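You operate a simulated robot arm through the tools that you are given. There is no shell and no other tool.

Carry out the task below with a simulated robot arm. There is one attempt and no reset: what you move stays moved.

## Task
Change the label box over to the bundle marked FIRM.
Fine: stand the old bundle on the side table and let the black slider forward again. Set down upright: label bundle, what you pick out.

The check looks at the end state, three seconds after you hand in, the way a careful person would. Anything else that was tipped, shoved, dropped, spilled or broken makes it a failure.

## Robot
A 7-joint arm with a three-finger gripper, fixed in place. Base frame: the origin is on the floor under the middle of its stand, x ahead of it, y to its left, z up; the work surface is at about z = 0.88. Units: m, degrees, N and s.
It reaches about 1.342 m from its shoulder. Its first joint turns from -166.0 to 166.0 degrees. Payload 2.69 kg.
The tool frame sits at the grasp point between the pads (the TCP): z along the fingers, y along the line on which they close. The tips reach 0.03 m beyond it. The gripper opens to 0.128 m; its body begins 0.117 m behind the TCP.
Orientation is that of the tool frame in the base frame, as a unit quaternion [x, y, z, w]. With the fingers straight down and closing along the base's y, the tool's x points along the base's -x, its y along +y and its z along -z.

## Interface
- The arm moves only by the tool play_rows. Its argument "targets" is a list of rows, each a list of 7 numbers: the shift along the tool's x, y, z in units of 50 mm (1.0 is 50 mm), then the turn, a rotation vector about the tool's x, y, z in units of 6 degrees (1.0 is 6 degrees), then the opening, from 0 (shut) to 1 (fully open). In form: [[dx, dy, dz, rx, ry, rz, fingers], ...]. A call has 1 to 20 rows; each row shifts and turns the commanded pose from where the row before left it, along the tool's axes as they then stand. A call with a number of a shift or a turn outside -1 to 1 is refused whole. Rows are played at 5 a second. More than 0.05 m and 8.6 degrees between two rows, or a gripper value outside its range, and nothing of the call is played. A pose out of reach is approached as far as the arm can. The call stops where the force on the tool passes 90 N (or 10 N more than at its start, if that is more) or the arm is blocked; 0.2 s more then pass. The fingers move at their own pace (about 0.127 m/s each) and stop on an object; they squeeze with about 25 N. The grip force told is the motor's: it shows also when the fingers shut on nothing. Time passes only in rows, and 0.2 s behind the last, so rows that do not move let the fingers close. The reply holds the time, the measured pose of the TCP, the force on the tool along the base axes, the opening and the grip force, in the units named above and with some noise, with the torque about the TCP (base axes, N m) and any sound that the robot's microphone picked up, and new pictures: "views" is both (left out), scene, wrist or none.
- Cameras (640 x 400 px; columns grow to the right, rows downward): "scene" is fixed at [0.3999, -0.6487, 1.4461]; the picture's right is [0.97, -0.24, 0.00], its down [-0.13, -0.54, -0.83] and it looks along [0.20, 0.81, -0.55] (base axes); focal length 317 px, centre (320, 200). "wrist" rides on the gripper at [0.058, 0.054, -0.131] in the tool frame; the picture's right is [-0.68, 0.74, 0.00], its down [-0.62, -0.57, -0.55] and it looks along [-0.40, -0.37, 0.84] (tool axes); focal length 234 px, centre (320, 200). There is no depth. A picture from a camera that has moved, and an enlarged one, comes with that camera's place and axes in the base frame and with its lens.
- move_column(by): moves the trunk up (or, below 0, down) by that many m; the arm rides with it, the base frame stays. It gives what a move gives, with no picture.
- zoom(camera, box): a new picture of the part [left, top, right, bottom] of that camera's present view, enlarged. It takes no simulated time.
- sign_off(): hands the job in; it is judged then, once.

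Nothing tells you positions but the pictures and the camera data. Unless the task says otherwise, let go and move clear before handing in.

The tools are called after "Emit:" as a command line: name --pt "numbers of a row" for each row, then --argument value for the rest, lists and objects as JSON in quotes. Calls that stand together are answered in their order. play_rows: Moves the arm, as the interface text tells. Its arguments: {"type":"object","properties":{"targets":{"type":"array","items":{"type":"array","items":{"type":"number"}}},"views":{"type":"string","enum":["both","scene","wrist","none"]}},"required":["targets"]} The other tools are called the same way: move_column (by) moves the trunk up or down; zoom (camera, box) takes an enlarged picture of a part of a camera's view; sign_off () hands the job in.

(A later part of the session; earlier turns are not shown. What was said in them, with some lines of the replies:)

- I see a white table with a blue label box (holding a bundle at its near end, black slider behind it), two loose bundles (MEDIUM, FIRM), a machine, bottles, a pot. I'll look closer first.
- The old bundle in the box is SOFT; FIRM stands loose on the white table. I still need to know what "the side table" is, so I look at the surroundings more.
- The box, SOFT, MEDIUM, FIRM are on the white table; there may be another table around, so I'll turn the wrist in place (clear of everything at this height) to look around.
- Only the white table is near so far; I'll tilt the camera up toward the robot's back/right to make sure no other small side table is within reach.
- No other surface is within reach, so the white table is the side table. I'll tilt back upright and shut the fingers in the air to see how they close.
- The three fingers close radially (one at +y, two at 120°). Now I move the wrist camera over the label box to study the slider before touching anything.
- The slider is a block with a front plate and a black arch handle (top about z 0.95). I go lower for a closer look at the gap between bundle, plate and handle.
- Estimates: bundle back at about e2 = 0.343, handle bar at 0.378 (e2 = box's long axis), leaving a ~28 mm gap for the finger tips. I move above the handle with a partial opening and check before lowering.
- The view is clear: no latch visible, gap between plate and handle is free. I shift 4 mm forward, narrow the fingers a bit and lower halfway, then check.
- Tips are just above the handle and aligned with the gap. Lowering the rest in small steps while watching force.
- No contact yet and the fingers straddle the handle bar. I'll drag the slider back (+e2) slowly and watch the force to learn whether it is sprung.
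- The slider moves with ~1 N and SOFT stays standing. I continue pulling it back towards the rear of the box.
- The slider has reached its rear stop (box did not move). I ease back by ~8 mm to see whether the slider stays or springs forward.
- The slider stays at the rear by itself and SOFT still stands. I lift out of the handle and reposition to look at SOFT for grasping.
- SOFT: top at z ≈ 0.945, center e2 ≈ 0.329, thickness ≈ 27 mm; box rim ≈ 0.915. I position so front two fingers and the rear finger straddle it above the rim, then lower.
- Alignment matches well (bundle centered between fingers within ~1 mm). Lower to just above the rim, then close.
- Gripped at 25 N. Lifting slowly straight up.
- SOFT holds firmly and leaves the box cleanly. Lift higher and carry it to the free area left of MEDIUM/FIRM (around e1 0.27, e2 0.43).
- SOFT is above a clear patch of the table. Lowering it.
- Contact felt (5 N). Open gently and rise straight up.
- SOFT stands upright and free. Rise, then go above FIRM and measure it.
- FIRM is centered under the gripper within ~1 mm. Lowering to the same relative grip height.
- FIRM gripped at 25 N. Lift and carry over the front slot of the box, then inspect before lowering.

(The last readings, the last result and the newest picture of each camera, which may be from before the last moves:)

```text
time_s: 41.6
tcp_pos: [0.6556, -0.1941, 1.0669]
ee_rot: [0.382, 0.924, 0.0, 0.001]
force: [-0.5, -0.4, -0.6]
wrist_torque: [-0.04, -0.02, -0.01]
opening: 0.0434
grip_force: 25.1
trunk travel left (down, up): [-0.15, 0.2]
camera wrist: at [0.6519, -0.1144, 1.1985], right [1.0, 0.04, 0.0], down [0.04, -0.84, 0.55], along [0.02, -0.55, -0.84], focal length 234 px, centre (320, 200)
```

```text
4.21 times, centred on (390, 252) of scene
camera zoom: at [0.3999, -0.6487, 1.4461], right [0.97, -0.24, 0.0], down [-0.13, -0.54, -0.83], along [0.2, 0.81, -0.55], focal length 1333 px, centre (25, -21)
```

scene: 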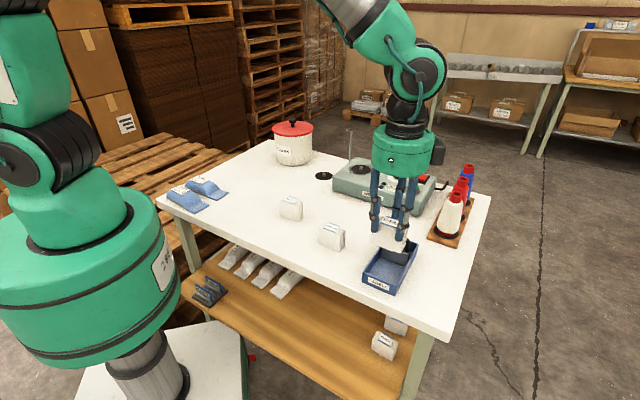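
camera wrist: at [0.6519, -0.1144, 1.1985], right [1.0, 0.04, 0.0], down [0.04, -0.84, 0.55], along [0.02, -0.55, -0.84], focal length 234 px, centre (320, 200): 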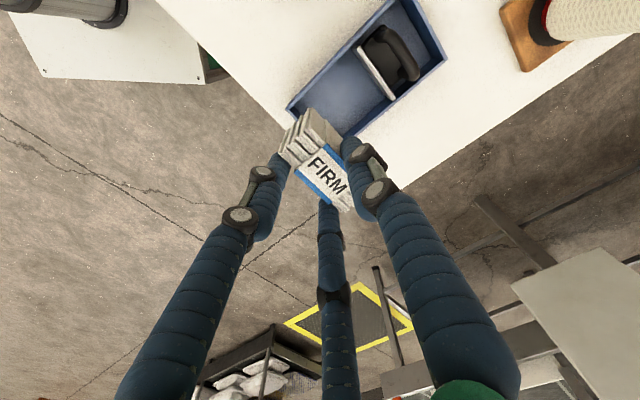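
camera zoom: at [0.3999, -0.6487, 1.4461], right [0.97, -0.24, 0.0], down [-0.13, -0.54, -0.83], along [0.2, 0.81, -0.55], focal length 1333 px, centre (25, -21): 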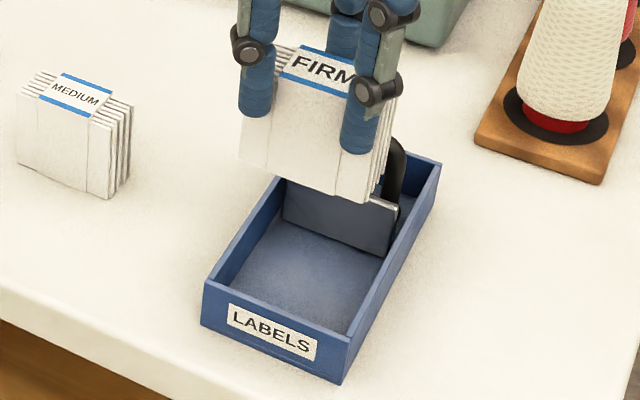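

FIRM is centered over the slot with about 5 mm margin on each side; slider plate is well behind. Lowering it in.

Emit:
play_rows --pt "0 0 0.3 0 0 0 0.1" --pt "0 0 0.4 0 0 0 0.1" --pt "0 0 0.4 0 0 0 0.1" --pt "0 0 0.4 0 0 0 0.1" --pt "0 0 0.3 0 0 0 0.1" --pt "0 0 0.2 0 0 0 0.1" --pt "0 0 0 0 0 0 0.1" --views "both"

Emit:
zoom --camera "wrist" --box '[230, 60, 400, 220]'

Emit:
zoom --camera "scene" --box '[345, 205, 435, 300]'

```text
time_s: 43.2
tcp_pos: [0.656, -0.1935, 0.9648]
ee_rot: [0.382, 0.924, -0.001, 0.0]
force: [0.3, 0.0, -0.9]
wrist_torque: [0.0, -0.02, -0.01]
opening: 0.0436
grip_force: 24.9
trunk travel left (down, up): [-0.15, 0.2]
camera wrist: at [0.6524, -0.1149, 1.0967], right [1.0, 0.04, 0.0], down [0.04, -0.84, 0.55], along [0.02, -0.55, -0.84], focal length 234 px, centre (320, 200)
```

scene: 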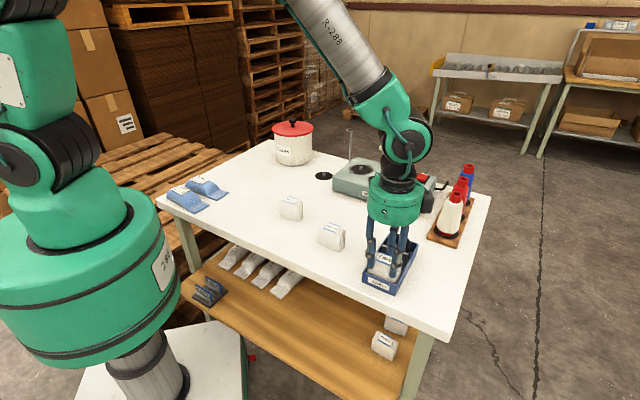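
wrist: 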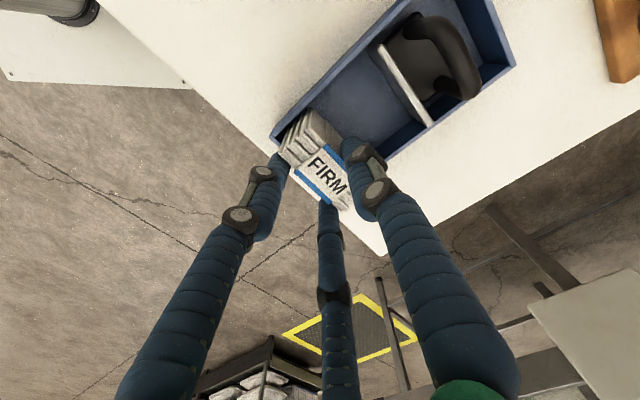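

```text
2.50 times, centred on (315, 140) of wrist
camera zoom: at [0.6524, -0.1149, 1.0967], right [1.0, 0.04, 0.0], down [0.04, -0.84, 0.55], along [0.02, -0.55, -0.84], focal length 585 px, centre (332, 350)
```

zoom: 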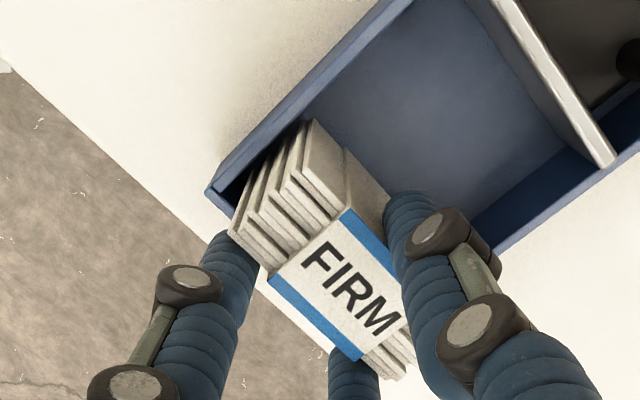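

```text
4.21 times, centred on (390, 252) of scene
camera zoom: at [0.3999, -0.6487, 1.4461], right [0.97, -0.24, 0.0], down [-0.13, -0.54, -0.83], along [0.2, 0.81, -0.55], focal length 1333 px, centre (25, -21)
```

zoom: 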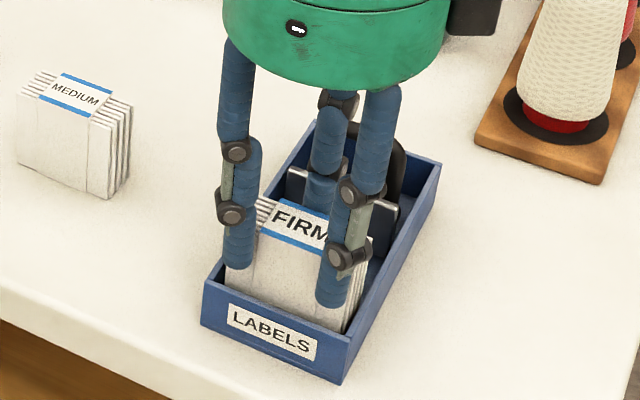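

It entered the box cleanly. Final millimetres in small steps until it rests on the box floor.

Emit:
play_rows --pt "0 0 0.08 0 0 0 0.1" --pt "0 0 0.06 0 0 0 0.1" --pt "0 0 0 0 0 0 0.1" --views "none"

Emit:
play_rows --pt "0 0 0.04 0 0 0 0.1" --pt "0 0 0 0 0 0 0.1" --views "none"

Emit:
play_rows --pt "0 0 0.03 0 0 0 0.1" --pt "0 0 0 0 0 0 0.1" --views "none"

```text
time_s: 44.0
tcp_pos: [0.6545, -0.1949, 0.9576]
ee_rot: [0.383, 0.924, 0.0, 0.0]
force: [0.8, 0.2, -0.8]
wrist_torque: [0.01, -0.02, -0.01]
opening: 0.0431
grip_force: 24.7
trunk travel left (down, up): [-0.15, 0.2]
```

```text
time_s: 44.6
tcp_pos: [0.6559, -0.1942, 0.9562]
ee_rot: [0.382, 0.924, 0.0, -0.001]
force: [0.1, 0.7, -1.0]
wrist_torque: [0.0, 0.02, -0.01]
opening: 0.0436
grip_force: 25.2
trunk travel left (down, up): [-0.15, 0.2]
```

```text
time_s: 45.2
tcp_pos: [0.656, -0.194, 0.9554]
ee_rot: [0.383, 0.924, 0.001, 0.001]
force: [-0.9, 0.1, 0.6]
wrist_torque: [0.08, -0.01, 0.02]
opening: 0.0433
grip_force: 24.3
trunk travel left (down, up): [-0.15, 0.2]
```

Emit:
play_rows --pt "0 0 0.02 0 0 0 0.1" --pt "0 0 0 0 0 0 0.1" --views "none"

Emit:
play_rows --pt "0 0 0.02 0 0 0 0.1" --pt "0 0 0 0 0 0 0.1" --views "wrist"

Emit:
zoom --camera "wrist" --box '[230, 60, 400, 220]'

Emit:
zoom --camera "scene" --box '[345, 205, 435, 300]'

```text
time_s: 45.8
tcp_pos: [0.6552, -0.1933, 0.9561]
ee_rot: [0.382, 0.924, -0.001, 0.001]
force: [-1.6, -2.2, 12.0]
wrist_torque: [0.2, 0.14, 0.0]
opening: 0.0436
grip_force: 25.2
trunk travel left (down, up): [-0.15, 0.2]
```

```text
time_s: 46.4
tcp_pos: [0.6559, -0.1927, 0.9545]
ee_rot: [0.383, 0.924, 0.0, 0.002]
force: [-1.7, -0.5, 27.1]
wrist_torque: [0.45, 0.15, -0.01]
opening: 0.0431
grip_force: 25.1
trunk travel left (down, up): [-0.15, 0.2]
camera wrist: at [0.6517, -0.1147, 1.0862], right [1.0, 0.04, 0.0], down [0.03, -0.83, 0.55], along [0.03, -0.55, -0.84], focal length 234 px, centre (320, 200)
```

wrist: 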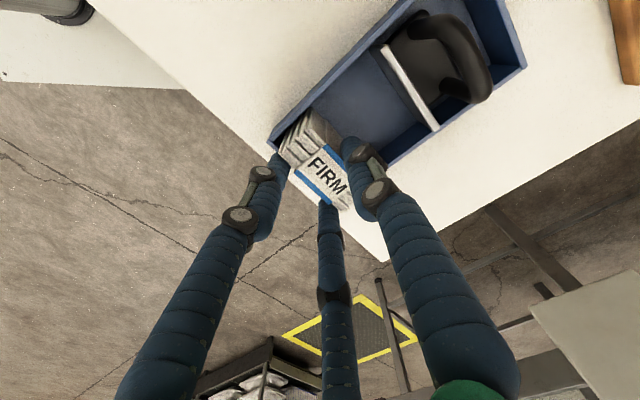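

```text
2.50 times, centred on (315, 140) of wrist
camera zoom: at [0.6517, -0.1147, 1.0862], right [1.0, 0.04, 0.0], down [0.03, -0.83, 0.55], along [0.03, -0.55, -0.84], focal length 585 px, centre (332, 350)
```

zoom: 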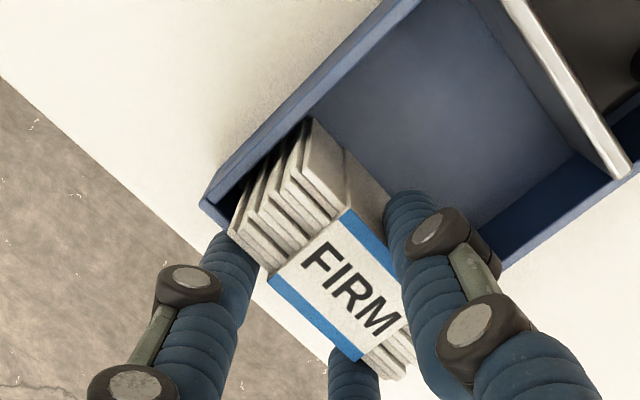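

```text
4.21 times, centred on (390, 252) of scene
camera zoom: at [0.3999, -0.6487, 1.4461], right [0.97, -0.24, 0.0], down [-0.13, -0.54, -0.83], along [0.2, 0.81, -0.55], focal length 1333 px, centre (25, -21)
```

zoom: 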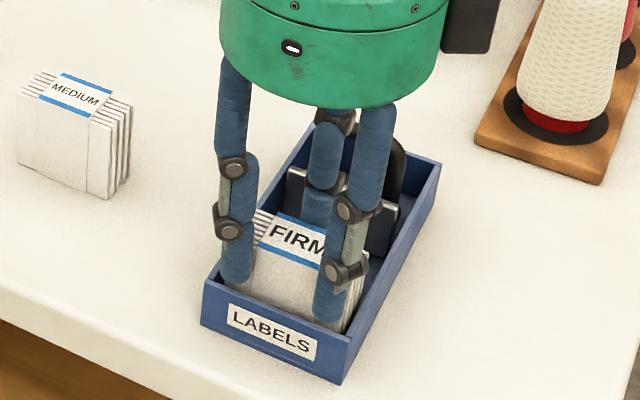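

It rests on the floor of the box (27 N); I relieve ~1.5 mm, then open gently.

Emit:
play_rows --pt "0 0 -0.03 0 0 0 0.1" --pt "0 0 0 0 0 0 0.1" --views "none"

Emit:
play_rows --pt "0 0 0 0 0 0 0.33" --pt "0 0 0 0 0 0 0.35" --pt "0 0 0 0 0 0 0.38" --pt "0 0 0 0 0 0 0.42" --pt "0 0 0 0 0 0 0.5" --pt "0 0 0 0 0 0 0.5" --views "both"

Emit:
zoom --camera "wrist" --box '[230, 60, 400, 220]'

Emit:
zoom --camera "scene" --box '[345, 205, 435, 300]'

```text
time_s: 47.0
tcp_pos: [0.6546, -0.1938, 0.9546]
ee_rot: [0.383, 0.924, 0.001, 0.0]
force: [5.9, -0.6, 19.0]
wrist_torque: [0.1, -0.46, -0.02]
opening: 0.0432
grip_force: 25.3
trunk travel left (down, up): [-0.15, 0.2]
```

```text
time_s: 48.4
tcp_pos: [0.656, -0.194, 0.9558]
ee_rot: [0.383, 0.924, -0.001, 0.0]
force: [0.5, -0.6, -1.0]
wrist_torque: [0.0, -0.02, 0.0]
opening: 0.064
grip_force: 0.1
trunk travel left (down, up): [-0.15, 0.2]
camera wrist: at [0.6518, -0.1149, 1.0856], right [1.0, 0.04, 0.0], down [0.04, -0.84, 0.55], along [0.02, -0.55, -0.84], focal length 234 px, centre (320, 200)
```

scene: 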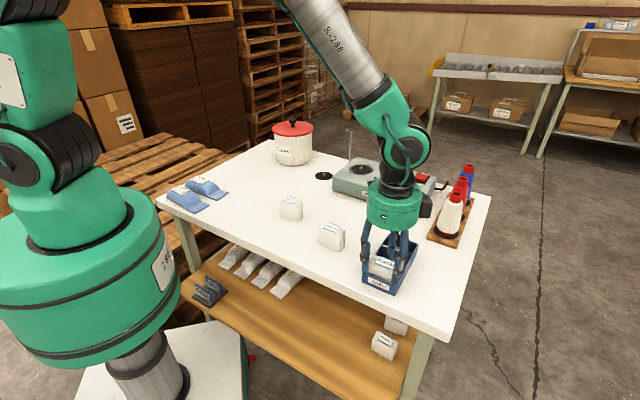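
wrist: 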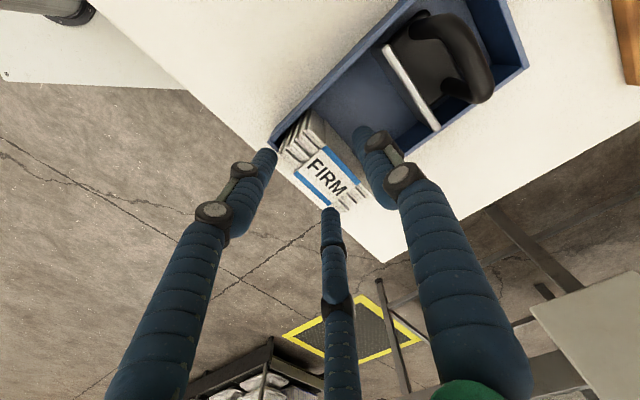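

```text
2.50 times, centred on (315, 140) of wrist
camera zoom: at [0.6518, -0.1149, 1.0856], right [1.0, 0.04, 0.0], down [0.04, -0.84, 0.55], along [0.02, -0.55, -0.84], focal length 585 px, centre (332, 350)
```

zoom: 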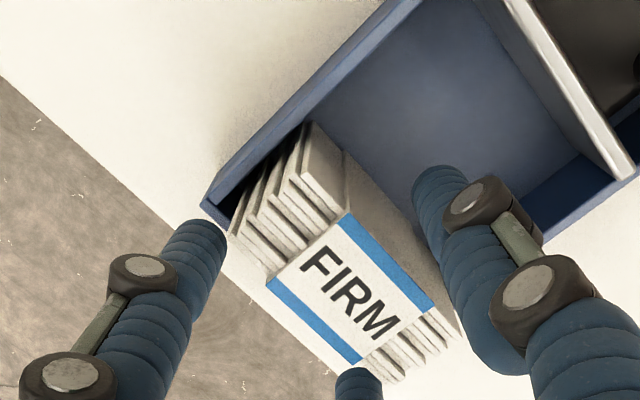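

```text
4.21 times, centred on (390, 252) of scene
camera zoom: at [0.3999, -0.6487, 1.4461], right [0.97, -0.24, 0.0], down [-0.13, -0.54, -0.83], along [0.2, 0.81, -0.55], focal length 1333 px, centre (25, -21)
```

zoom: 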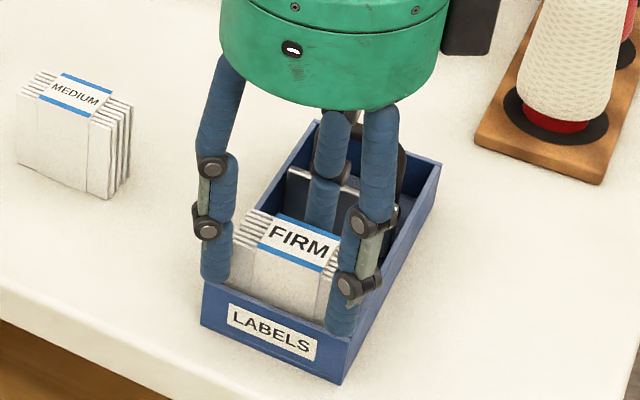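

FIRM stands in the box. Rise and go back over the slider handle.

Emit:
play_rows --pt "0 0 -0.2 0 0 0 0.5" --pt "0 0 -0.5 0 0 0 0.5" --pt "0 0 -0.7 0 0 0 0.5" --pt "0 0.4 0 0 0 0 0.5" --pt "0 0.6 0 0 0 0 0.35" --pt "0 0.6 0 0 0 0 0.3" --pt "0 0.45 0 0 0 0 0.27" --pt "0 0 0 0 0 0 0.27" --views "both"

Emit:
zoom --camera "wrist" --box '[240, 80, 400, 200]'

Emit:
zoom --camera "scene" --box '[345, 200, 445, 300]'

```text
time_s: 50.2
tcp_pos: [0.7267, -0.121, 1.0252]
ee_rot: [0.383, 0.924, 0.0, -0.001]
force: [-0.4, -0.3, 0.8]
wrist_torque: [-0.03, 0.03, 0.01]
opening: 0.0347
grip_force: 0.1
trunk travel left (down, up): [-0.15, 0.2]
camera wrist: at [0.7237, -0.0428, 1.1572], right [1.0, 0.04, 0.0], down [0.04, -0.84, 0.55], along [0.02, -0.55, -0.84], focal length 234 px, centre (320, 200)
```

scene: 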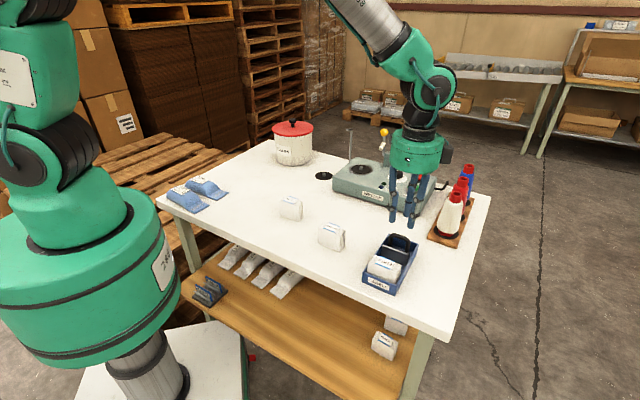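
wrist: 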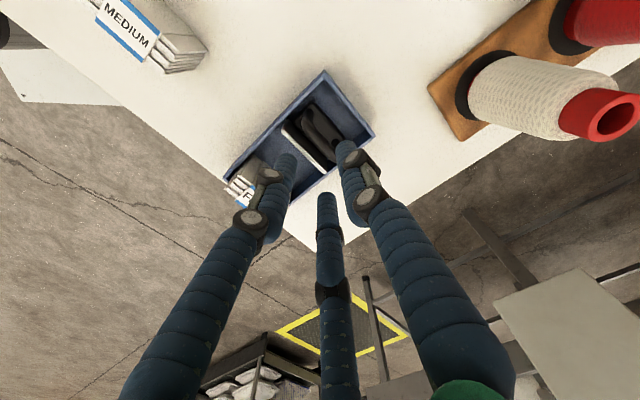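

```text
3.33 times, centred on (320, 140) of wrist
camera zoom: at [0.7237, -0.0428, 1.1572], right [1.0, 0.04, 0.0], down [0.04, -0.84, 0.55], along [0.02, -0.55, -0.84], focal length 781 px, centre (320, 400)
```

zoom: 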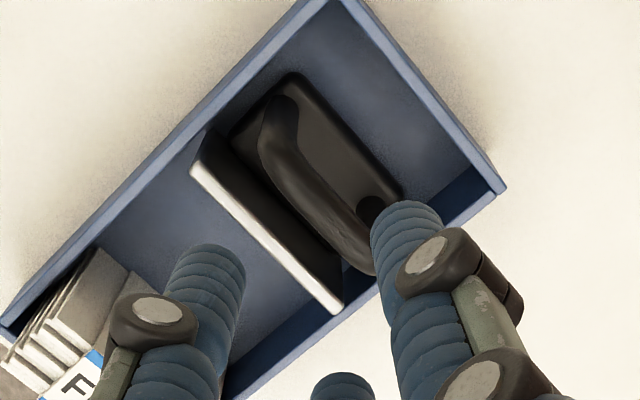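

```text
4.00 times, centred on (395, 250) of scene
camera zoom: at [0.3999, -0.6487, 1.4461], right [0.97, -0.24, 0.0], down [-0.13, -0.54, -0.83], along [0.2, 0.81, -0.55], focal length 1267 px, centre (20, 0)
```

zoom: 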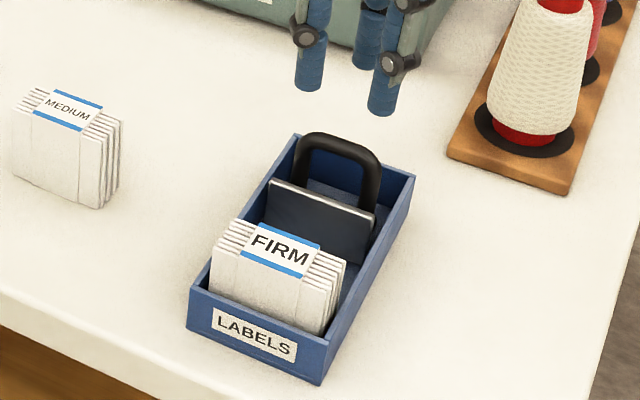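

The handle lies between the fingers with ~5 mm on each side. Lowering around the bar.

Emit:
play_rows --pt "0.06 0 0.3 0 0 0 0.27" --pt "0 0 0.3 0 0 0 0.27" --pt "0 0 0.2 0 0 0 0.27" --views "none"

Emit:
play_rows --pt "0 0 0.2 0 0 0 0.27" --pt "0 0 0.2 0 0 0 0.27" --pt "0 0 0 0 0 0 0.27" --views "both"

Emit:
zoom --camera "wrist" --box '[240, 80, 400, 200]'

Emit:
zoom --camera "scene" --box '[345, 200, 445, 300]'

```text
time_s: 51.0
tcp_pos: [0.7251, -0.1208, 0.9844]
ee_rot: [0.383, 0.924, 0.0, 0.001]
force: [-0.2, 0.3, 0.1]
wrist_torque: [0.0, 0.0, 0.0]
opening: 0.0347
grip_force: 0.0
trunk travel left (down, up): [-0.15, 0.2]
```

```text
time_s: 51.8
tcp_pos: [0.7266, -0.1189, 0.9645]
ee_rot: [0.383, 0.924, -0.001, -0.001]
force: [0.5, 0.2, -0.9]
wrist_torque: [0.03, 0.03, -0.02]
opening: 0.0346
grip_force: 0.0
trunk travel left (down, up): [-0.15, 0.2]
camera wrist: at [0.7224, -0.0397, 1.0957], right [1.0, 0.04, 0.0], down [0.04, -0.84, 0.55], along [0.02, -0.55, -0.84], focal length 234 px, centre (320, 200)
```

scene: 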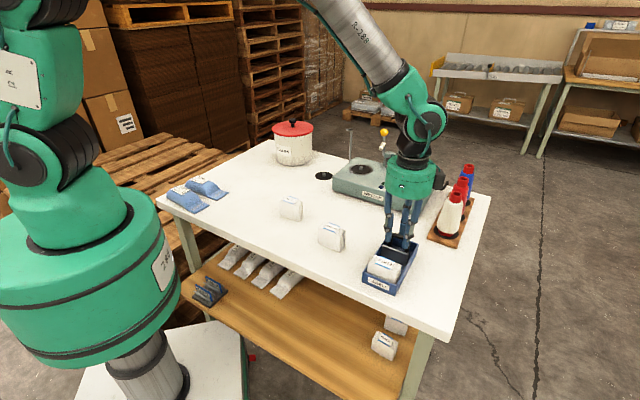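
wrist: 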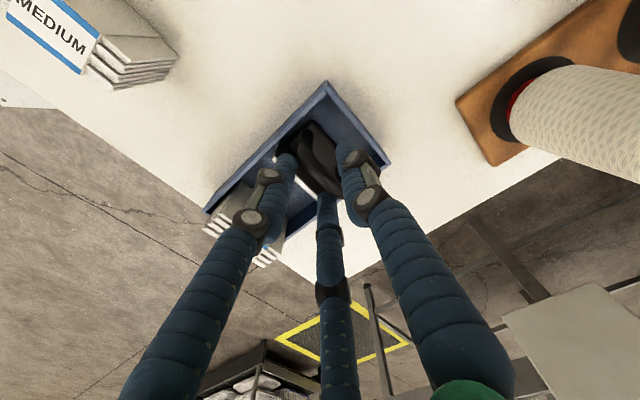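

```text
3.33 times, centred on (320, 140) of wrist
camera zoom: at [0.7224, -0.0397, 1.0957], right [1.0, 0.04, 0.0], down [0.04, -0.84, 0.55], along [0.02, -0.55, -0.84], focal length 781 px, centre (320, 400)
```

zoom: 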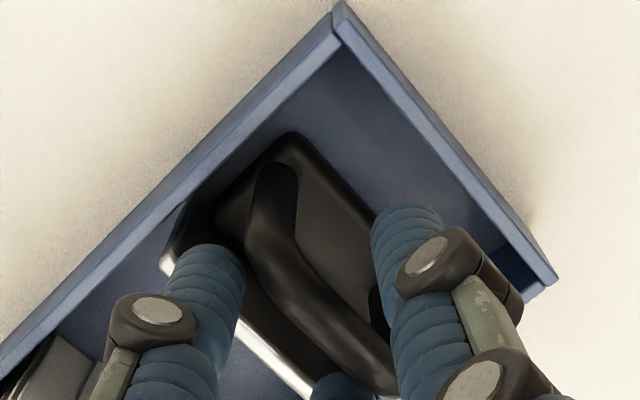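

```text
4.00 times, centred on (395, 250) of scene
camera zoom: at [0.3999, -0.6487, 1.4461], right [0.97, -0.24, 0.0], down [-0.13, -0.54, -0.83], along [0.2, 0.81, -0.55], focal length 1267 px, centre (20, 0)
```

zoom: 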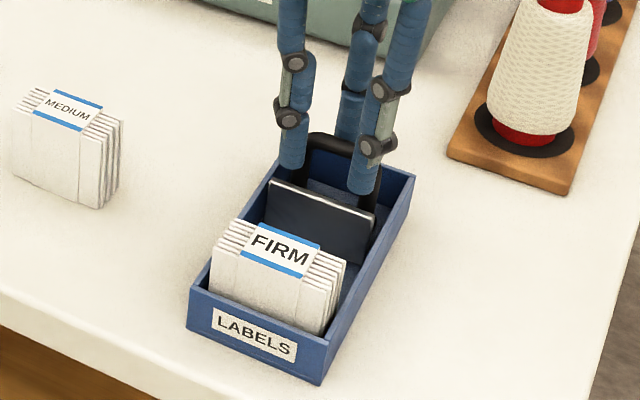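

I narrow the fingers around the bar so the front tips won't reach FIRM at the end of the push.

Emit:
play_rows --pt "0 0 0 0 0 0 0.23" --pt "0 0 0 0 0 0 0.2" --pt "0 0 0 0 0 0 0.18" --pt "0 0 0 0 0 0 0.17" --pt "0 0 0 0 0 0 0.16" --pt "0 0 0 0 0 0 0.16" --views "wrist"

Emit:
zoom --camera "wrist" --box '[240, 80, 400, 200]'

Emit:
zoom --camera "scene" --box '[345, 200, 445, 300]'

```text
time_s: 53.2
tcp_pos: [0.7263, -0.1191, 0.9645]
ee_rot: [0.382, 0.924, 0.0, 0.0]
force: [-2.8, -1.7, -1.4]
wrist_torque: [-0.05, 0.05, 0.05]
opening: 0.0217
grip_force: 0.6
trunk travel left (down, up): [-0.15, 0.2]
camera wrist: at [0.7219, -0.0397, 1.0958], right [1.0, 0.04, 0.0], down [0.04, -0.84, 0.55], along [0.02, -0.55, -0.84], focal length 234 px, centre (320, 200)
```

wrist: 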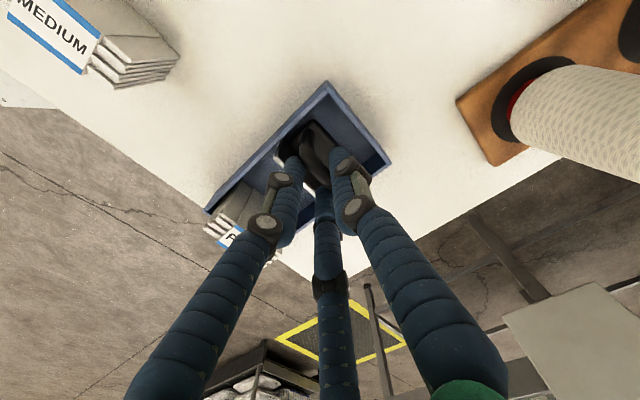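

```text
3.33 times, centred on (320, 140) of wrist
camera zoom: at [0.7219, -0.0397, 1.0958], right [1.0, 0.04, 0.0], down [0.04, -0.84, 0.55], along [0.02, -0.55, -0.84], focal length 781 px, centre (320, 400)
```

zoom: 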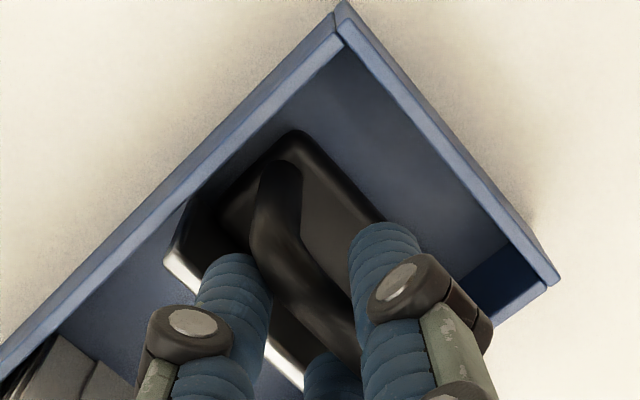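

```text
4.00 times, centred on (395, 250) of scene
camera zoom: at [0.3999, -0.6487, 1.4461], right [0.97, -0.24, 0.0], down [-0.13, -0.54, -0.83], along [0.2, 0.81, -0.55], focal length 1267 px, centre (20, 0)
```

zoom: 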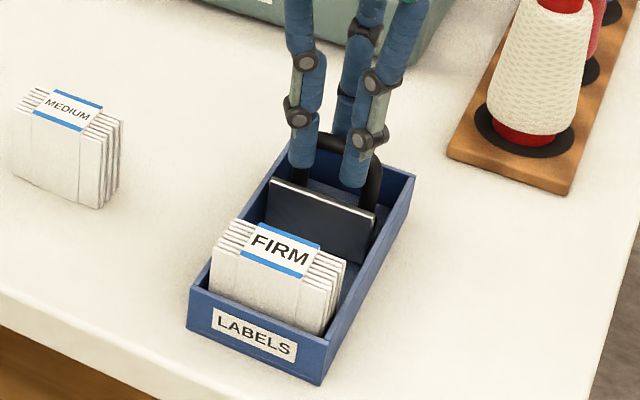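

Fingers are snug on the bar. Now slide it forward (−e2) slowly.

Emit:
play_rows --pt "0 -0.08 0 0 0 0 0.16" --pt "0 -0.1 0 0 0 0 0.16" --pt "0 -0.12 0 0 0 0 0.16" --views "none"

Emit:
play_rows --pt "0 -0.15 0 0 0 0 0.16" --pt "0 -0.15 0 0 0 0 0.16" --views "scene"

Emit:
zoom --camera "scene" --box '[345, 200, 445, 300]'

```text
time_s: 54.0
tcp_pos: [0.7145, -0.1299, 0.9636]
ee_rot: [0.382, 0.924, 0.001, 0.0]
force: [-1.1, -2.3, 0.0]
wrist_torque: [0.0, 0.02, 0.04]
opening: 0.0209
grip_force: 0.9
trunk travel left (down, up): [-0.15, 0.2]
```

```text
time_s: 54.6
tcp_pos: [0.7039, -0.1406, 0.9647]
ee_rot: [0.383, 0.924, 0.0, 0.001]
force: [-0.3, -1.2, 0.6]
wrist_torque: [0.0, 0.05, 0.0]
opening: 0.0211
grip_force: 0.0
trunk travel left (down, up): [-0.15, 0.2]
```

scene: 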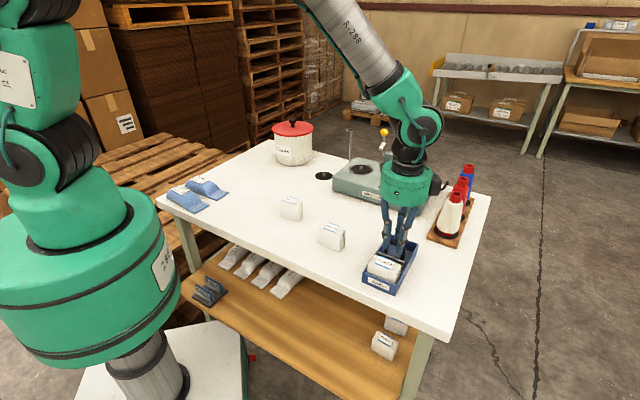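

```text
4.00 times, centred on (395, 250) of scene
camera zoom: at [0.3999, -0.6487, 1.4461], right [0.97, -0.24, 0.0], down [-0.13, -0.54, -0.83], along [0.2, 0.81, -0.55], focal length 1267 px, centre (20, 0)
```

zoom: 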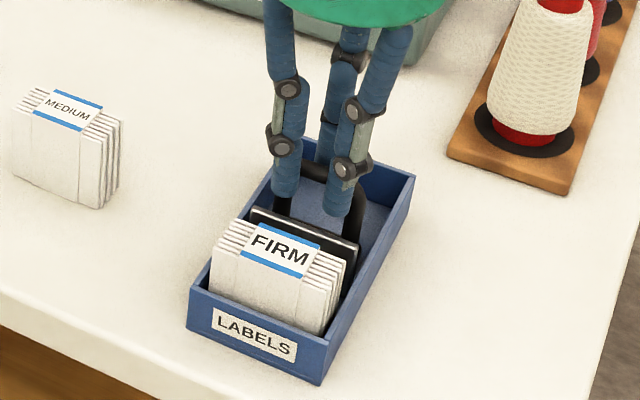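

Emit:
play_rows --pt "0 -0.13 0 0 0 0 0.16" --pt "0 -0.13 0 0 0 0 0.16" --pt "0 -0.1 0 0 0 0 0.16" --views "scene"

Emit:
zoom --camera "scene" --box '[345, 200, 445, 300]'

Emit:
zoom --camera "wrist" --box '[230, 80, 400, 220]'

```text
time_s: 55.4
tcp_pos: [0.6917, -0.154, 0.9654]
ee_rot: [0.383, 0.924, 0.0, 0.0]
force: [-0.6, -1.3, 0.1]
wrist_torque: [0.01, 0.02, 0.02]
opening: 0.021
grip_force: 0.2
trunk travel left (down, up): [-0.15, 0.2]
```

scene: 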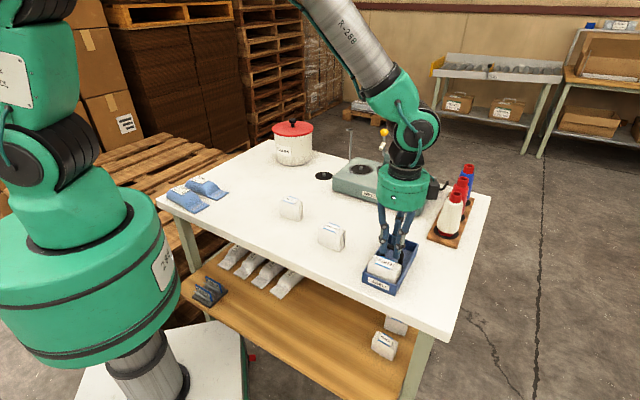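

```text
4.00 times, centred on (395, 250) of scene
camera zoom: at [0.3999, -0.6487, 1.4461], right [0.97, -0.24, 0.0], down [-0.13, -0.54, -0.83], along [0.2, 0.81, -0.55], focal length 1267 px, centre (20, 0)
```

zoom: 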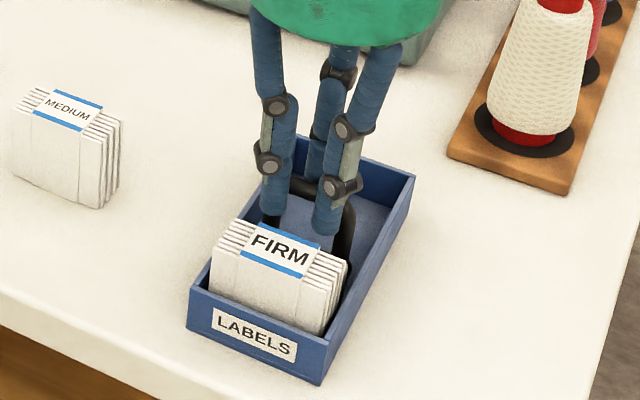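

```text
2.86 times, centred on (315, 150) of wrist
camera zoom: at [0.6881, -0.0745, 1.096], right [1.0, 0.04, 0.0], down [0.04, -0.84, 0.55], along [0.02, -0.55, -0.84], focal length 669 px, centre (334, 343)
```

zoom: 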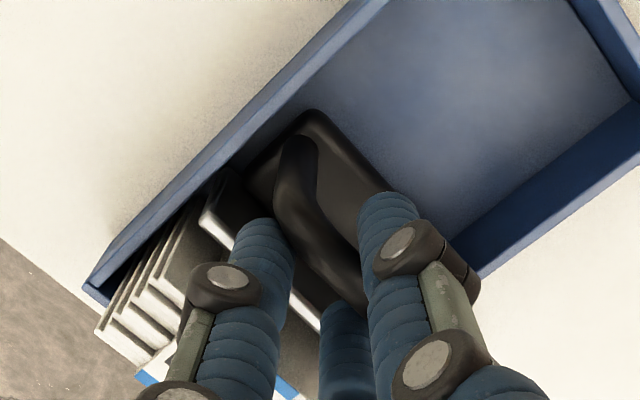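

Emit:
play_rows --pt "0 -0.06 0 0 0 0 0.16" --pt "0 -0.06 0 0 0 0 0.16" --pt "0 0 0 0 0 0 0.16" --views "none"

Emit:
play_rows --pt "0 -0.05 0 0 0 0 0.16" --pt "0 0 0 0 0 0 0.16" --views "none"

Emit:
zoom --camera "scene" --box '[345, 200, 445, 300]'

Emit:
zoom --camera "wrist" --box '[230, 80, 400, 220]'

```text
time_s: 56.2
tcp_pos: [0.6878, -0.158, 0.9656]
ee_rot: [0.382, 0.924, 0.0, 0.0]
force: [-0.3, -1.4, -0.1]
wrist_torque: [-0.01, 0.0, 0.0]
opening: 0.0208
grip_force: 0.1
trunk travel left (down, up): [-0.15, 0.2]
```

```text
time_s: 56.8
tcp_pos: [0.6853, -0.1595, 0.9641]
ee_rot: [0.383, 0.924, 0.0, 0.0]
force: [-0.9, -0.4, 0.6]
wrist_torque: [0.01, 0.02, -0.03]
opening: 0.021
grip_force: 0.2
trunk travel left (down, up): [-0.15, 0.2]
```

```text
4.00 times, centred on (395, 250) of scene
camera zoom: at [0.3999, -0.6487, 1.4461], right [0.97, -0.24, 0.0], down [-0.13, -0.54, -0.83], along [0.2, 0.81, -0.55], focal length 1267 px, centre (20, 0)
```

zoom: 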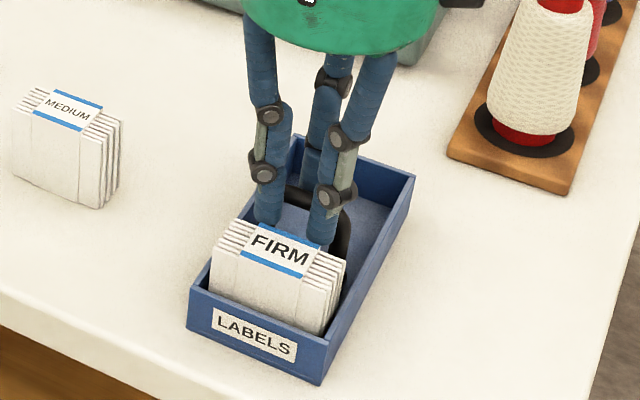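

```text
2.86 times, centred on (315, 150) of wrist
camera zoom: at [0.6821, -0.0806, 1.0959], right [1.0, 0.04, 0.0], down [0.04, -0.84, 0.55], along [0.02, -0.55, -0.84], focal length 669 px, centre (334, 343)
```

zoom: 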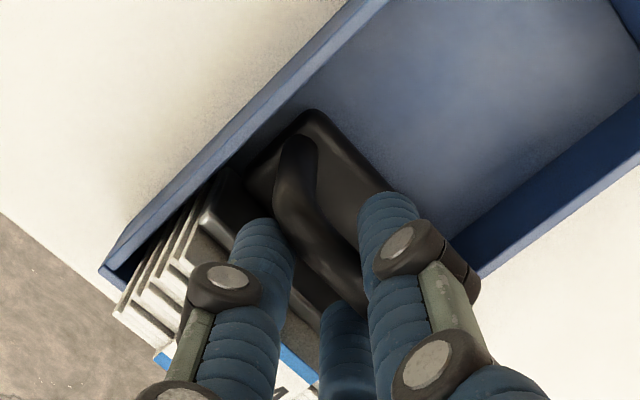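

Emit:
play_rows --pt "0 -0.04 0 0 0 0 0.16" --pt "0 0 0 0 0 0 0.16" --views "none"

Emit:
play_rows --pt "0 -0.04 0 0 0 0 0.16" --pt "0 0 0 0 0 0 0.16" --views "none"

Emit:
zoom --camera "scene" --box '[345, 200, 445, 300]'

Emit:
zoom --camera "wrist" --box '[230, 80, 400, 220]'

```text
time_s: 57.4
tcp_pos: [0.6848, -0.1589, 0.9646]
ee_rot: [0.383, 0.924, 0.0, 0.0]
force: [-0.1, -1.6, 0.5]
wrist_torque: [-0.03, 0.0, 0.0]
opening: 0.0207
grip_force: 0.5
trunk travel left (down, up): [-0.15, 0.2]
```

```text
time_s: 58.0
tcp_pos: [0.6818, -0.162, 0.963]
ee_rot: [0.382, 0.924, 0.0, 0.0]
force: [0.1, -0.7, 0.7]
wrist_torque: [0.01, 0.01, 0.03]
opening: 0.0208
grip_force: 0.5
trunk travel left (down, up): [-0.15, 0.2]
```

```text
4.00 times, centred on (395, 250) of scene
camera zoom: at [0.3999, -0.6487, 1.4461], right [0.97, -0.24, 0.0], down [-0.13, -0.54, -0.83], along [0.2, 0.81, -0.55], focal length 1267 px, centre (20, 0)
```

zoom: 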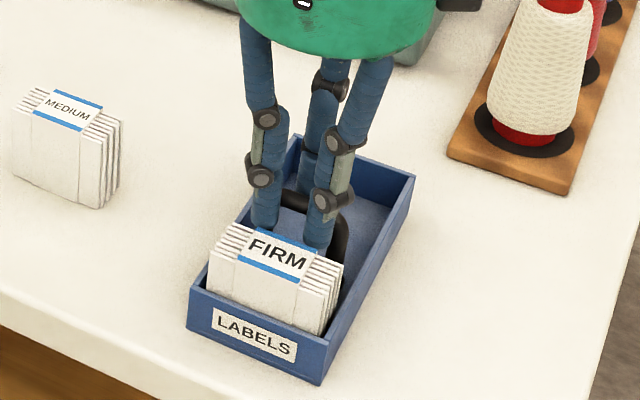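

```text
2.86 times, centred on (315, 150) of wrist
camera zoom: at [0.6789, -0.0832, 1.0959], right [1.0, 0.04, 0.0], down [0.04, -0.84, 0.55], along [0.02, -0.55, -0.84], focal length 669 px, centre (334, 343)
```

zoom: 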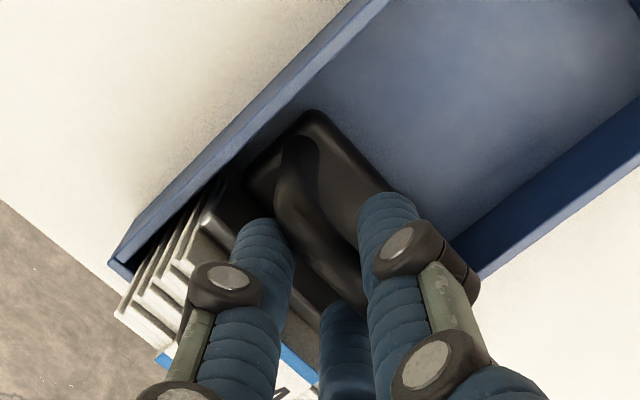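

FIRM is being slid to the front wall now. Continuing in 1.5 mm steps until the force rises slightly.

Emit:
play_rows --pt "0 -0.03 0 0 0 0 0.16" --pt "0 0 0 0 0 0 0.16" --views "none"

Emit:
play_rows --pt "0 -0.03 0 0 0 0 0.16" --pt "0 0 0 0 0 0 0.16" --views "none"

Emit:
zoom --camera "scene" --box '[345, 200, 445, 300]'

Emit:
zoom --camera "wrist" --box '[230, 80, 400, 220]'

```text
time_s: 58.6
tcp_pos: [0.6815, -0.1644, 0.9638]
ee_rot: [0.383, 0.924, 0.001, 0.0]
force: [0.3, 0.3, 0.2]
wrist_torque: [0.0, -0.02, -0.02]
opening: 0.0204
grip_force: 0.0
trunk travel left (down, up): [-0.15, 0.2]
```

```text
time_s: 59.2
tcp_pos: [0.6803, -0.1644, 0.9639]
ee_rot: [0.383, 0.924, 0.001, 0.0]
force: [0.8, 2.1, 0.0]
wrist_torque: [0.05, 0.0, -0.01]
opening: 0.0218
grip_force: 0.9
trunk travel left (down, up): [-0.15, 0.2]
```

```text
4.00 times, centred on (395, 250) of scene
camera zoom: at [0.3999, -0.6487, 1.4461], right [0.97, -0.24, 0.0], down [-0.13, -0.54, -0.83], along [0.2, 0.81, -0.55], focal length 1267 px, centre (20, 0)
```

zoom: 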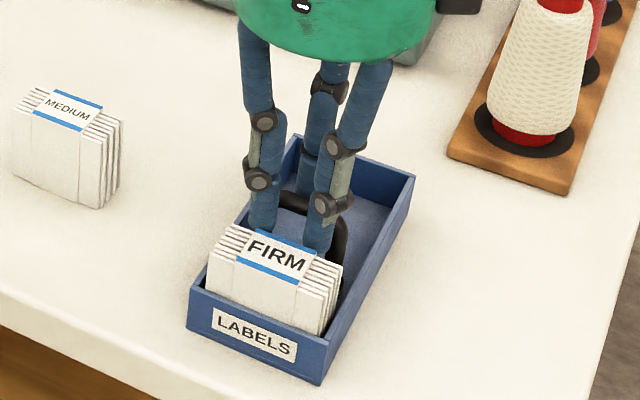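

```text
2.86 times, centred on (315, 150) of wrist
camera zoom: at [0.6772, -0.0855, 1.0959], right [1.0, 0.04, 0.0], down [0.04, -0.84, 0.55], along [0.02, -0.55, -0.84], focal length 669 px, centre (334, 343)
```

zoom: 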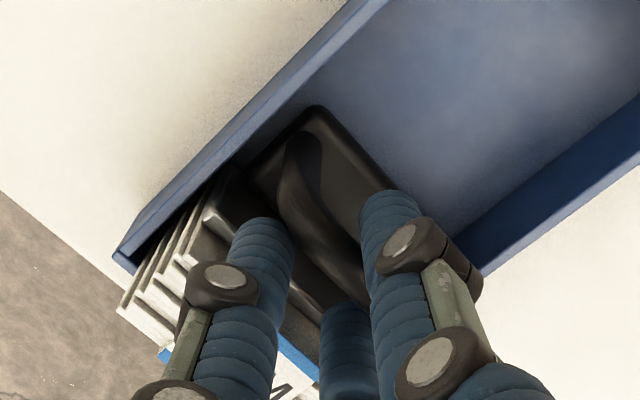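

FIRM is against the front wall with the slider behind it (light 2 N). I relieve slightly, loosen the fingers a touch and lift straight off the handle.

Emit:
play_rows --pt "0 0.015 0 0 0 0 0.18" --pt "0 0 0 0 0 0 0.18" --pt "0 0 -0.1 0 0 0 0.18" --pt "0 0 -0.2 0 0 0 0.18" --pt "0 0 -0.3 0 0 0 0.18" --pt "0 0 -0.5 0 0 0 0.18" --pt "0 0 -0.5 0 0 0 0.18" --views "both"

Emit:
zoom --camera "scene" --box '[345, 200, 445, 300]'

Emit:
zoom --camera "wrist" --box '[230, 80, 400, 220]'

```text
time_s: 60.8
tcp_pos: [0.6823, -0.1647, 1.0442]
ee_rot: [0.383, 0.924, 0.0, 0.0]
force: [0.5, 0.2, -0.3]
wrist_torque: [-0.03, 0.0, 0.02]
opening: 0.0228
grip_force: 0.1
trunk travel left (down, up): [-0.15, 0.2]
camera wrist: at [0.6791, -0.086, 1.1761], right [1.0, 0.04, 0.0], down [0.04, -0.84, 0.55], along [0.02, -0.55, -0.84], focal length 234 px, centre (320, 200)
```

scene: 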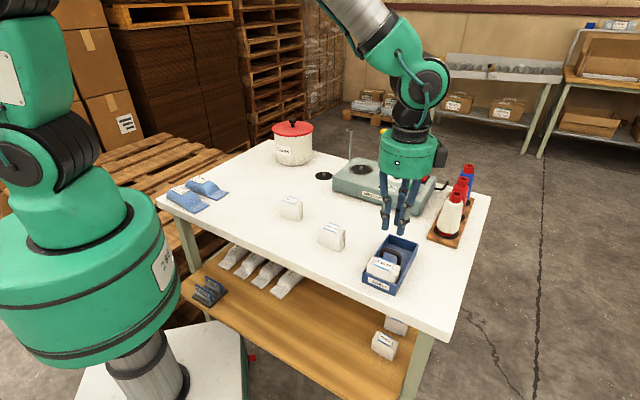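
wrist: 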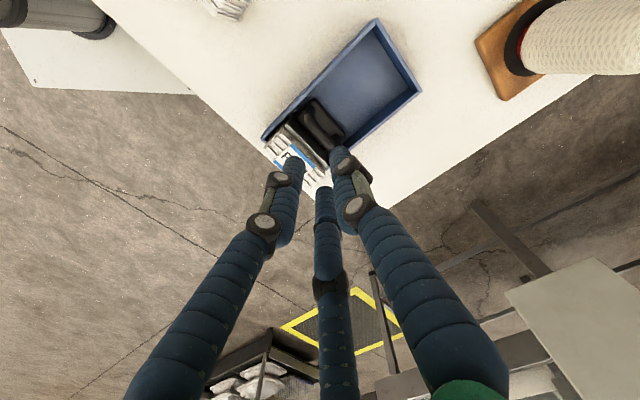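

```text
4.00 times, centred on (395, 250) of scene
camera zoom: at [0.3999, -0.6487, 1.4461], right [0.97, -0.24, 0.0], down [-0.13, -0.54, -0.83], along [0.2, 0.81, -0.55], focal length 1267 px, centre (20, 0)
```

zoom: 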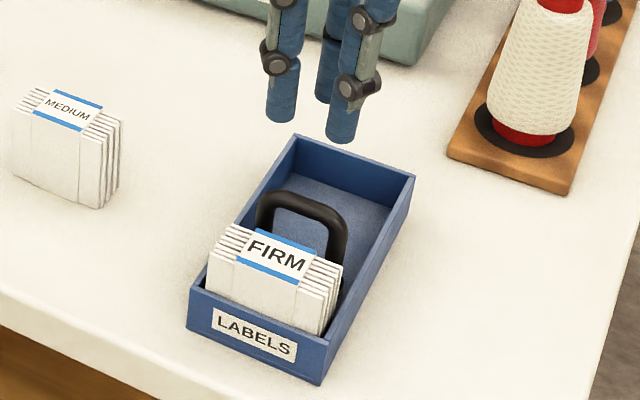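

```text
2.86 times, centred on (315, 150) of wrist
camera zoom: at [0.6791, -0.086, 1.1761], right [1.0, 0.04, 0.0], down [0.04, -0.84, 0.55], along [0.02, -0.55, -0.84], focal length 669 px, centre (334, 343)
```

zoom: 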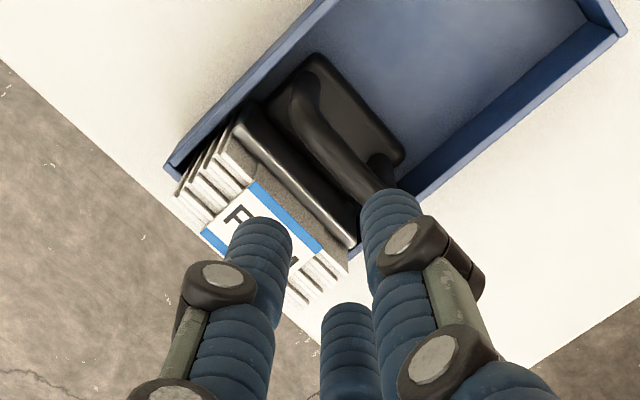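

FIRM is now exactly where SOFT was, with the slider forward against it. I move clear upward and do a final check.

Emit:
play_rows --pt "0 0 -0.6 0 0 0 0.5" --pt "0 0 -0.8 0 0 0 1" --pt "0 0 -0.8 0 0 0 1" --pt "0 0.6 -0.4 0 0 0 1" --pt "0.5 0.8 0 0 0 0 1" --pt "0.6 0.8 0 0 0 0 1" --pt "0.6 0.6 0 0 0 0 1" --pt "0 0 0 0 0 0 1" --pt "0 0 0 0 0 0 1" --views "both"

Emit:
zoom --camera "wrist" --box '[100, 20, 400, 220]'

Emit:
zoom --camera "scene" --box '[240, 160, 440, 300]'

Emit:
zoom --camera "scene" --box '[345, 200, 445, 300]'

```text
time_s: 62.8
tcp_pos: [0.7206, -0.0024, 1.1749]
ee_rot: [0.383, 0.924, 0.0, 0.0]
force: [0.7, -0.9, -0.4]
wrist_torque: [0.0, -0.01, -0.01]
opening: 0.1283
grip_force: 0.0
trunk travel left (down, up): [-0.15, 0.2]
camera wrist: at [0.7168, 0.0758, 1.3059], right [1.0, 0.04, 0.0], down [0.04, -0.84, 0.55], along [0.02, -0.55, -0.84], focal length 234 px, centre (320, 200)
```

scene: 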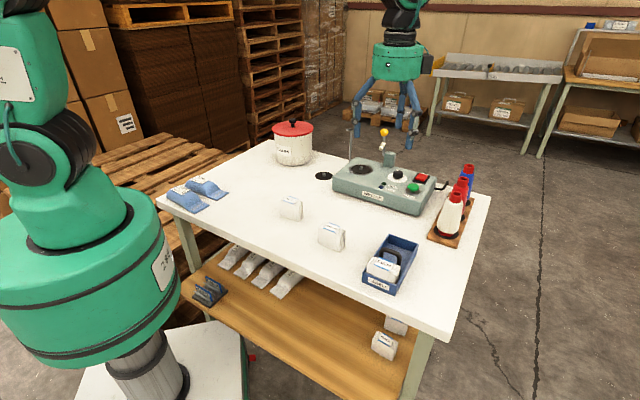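
wrist: 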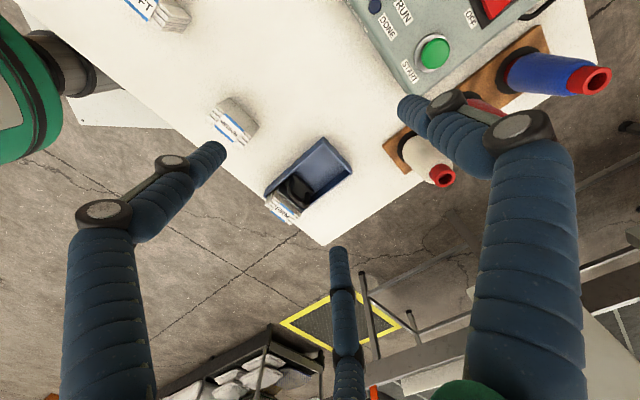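

```text
2.00 times, centred on (250, 120) of wrist
camera zoom: at [0.7168, 0.0758, 1.3059], right [1.0, 0.04, 0.0], down [0.04, -0.84, 0.55], along [0.02, -0.55, -0.84], focal length 468 px, centre (460, 360)
```

zoom: 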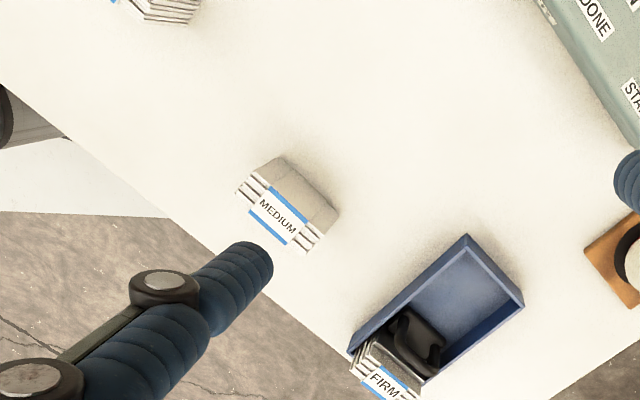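

```text
2.86 times, centred on (340, 230) of scene
camera zoom: at [0.3999, -0.6487, 1.4461], right [0.97, -0.24, 0.0], down [-0.13, -0.54, -0.83], along [0.2, 0.81, -0.55], focal length 905 px, centre (263, 114)
```

zoom: 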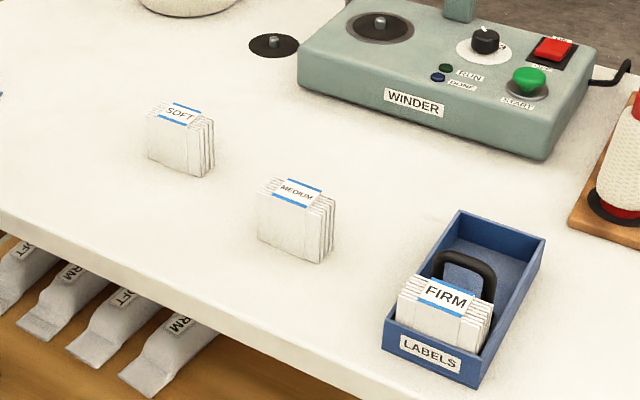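

```text
4.00 times, centred on (395, 250) of scene
camera zoom: at [0.3999, -0.6487, 1.4461], right [0.97, -0.24, 0.0], down [-0.13, -0.54, -0.83], along [0.2, 0.81, -0.55], focal length 1267 px, centre (20, 0)
```

zoom: 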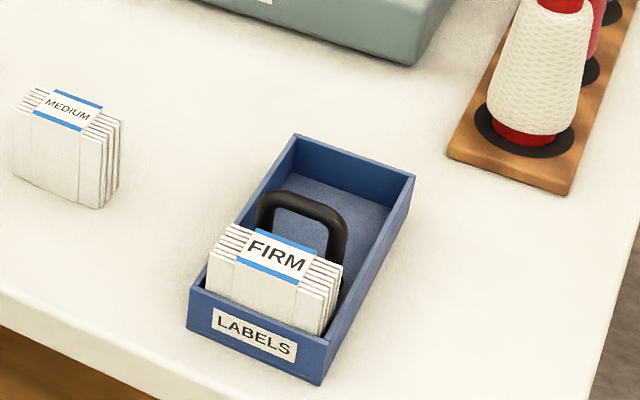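

FIRM stands in the label box with the black slider forward against it, and SOFT stands upright on the white table. Nothing else has moved and the arm is clear, so I'm handing in.

Emit:
sign_off

```text
The job is handed in.
```

The label box now holds the FIRM bundle, upright against the front wall, with the black slider pushed forward behind it. The old SOFT bundle stands upright on the white table, to the left of MEDIUM.

I took the white table to be the side table, because no other surface was within the arm's reach. The last pictures showed MEDIUM, the winder, the thread cones and the box itself where they started. The arm had let go and was clear when I handed in.
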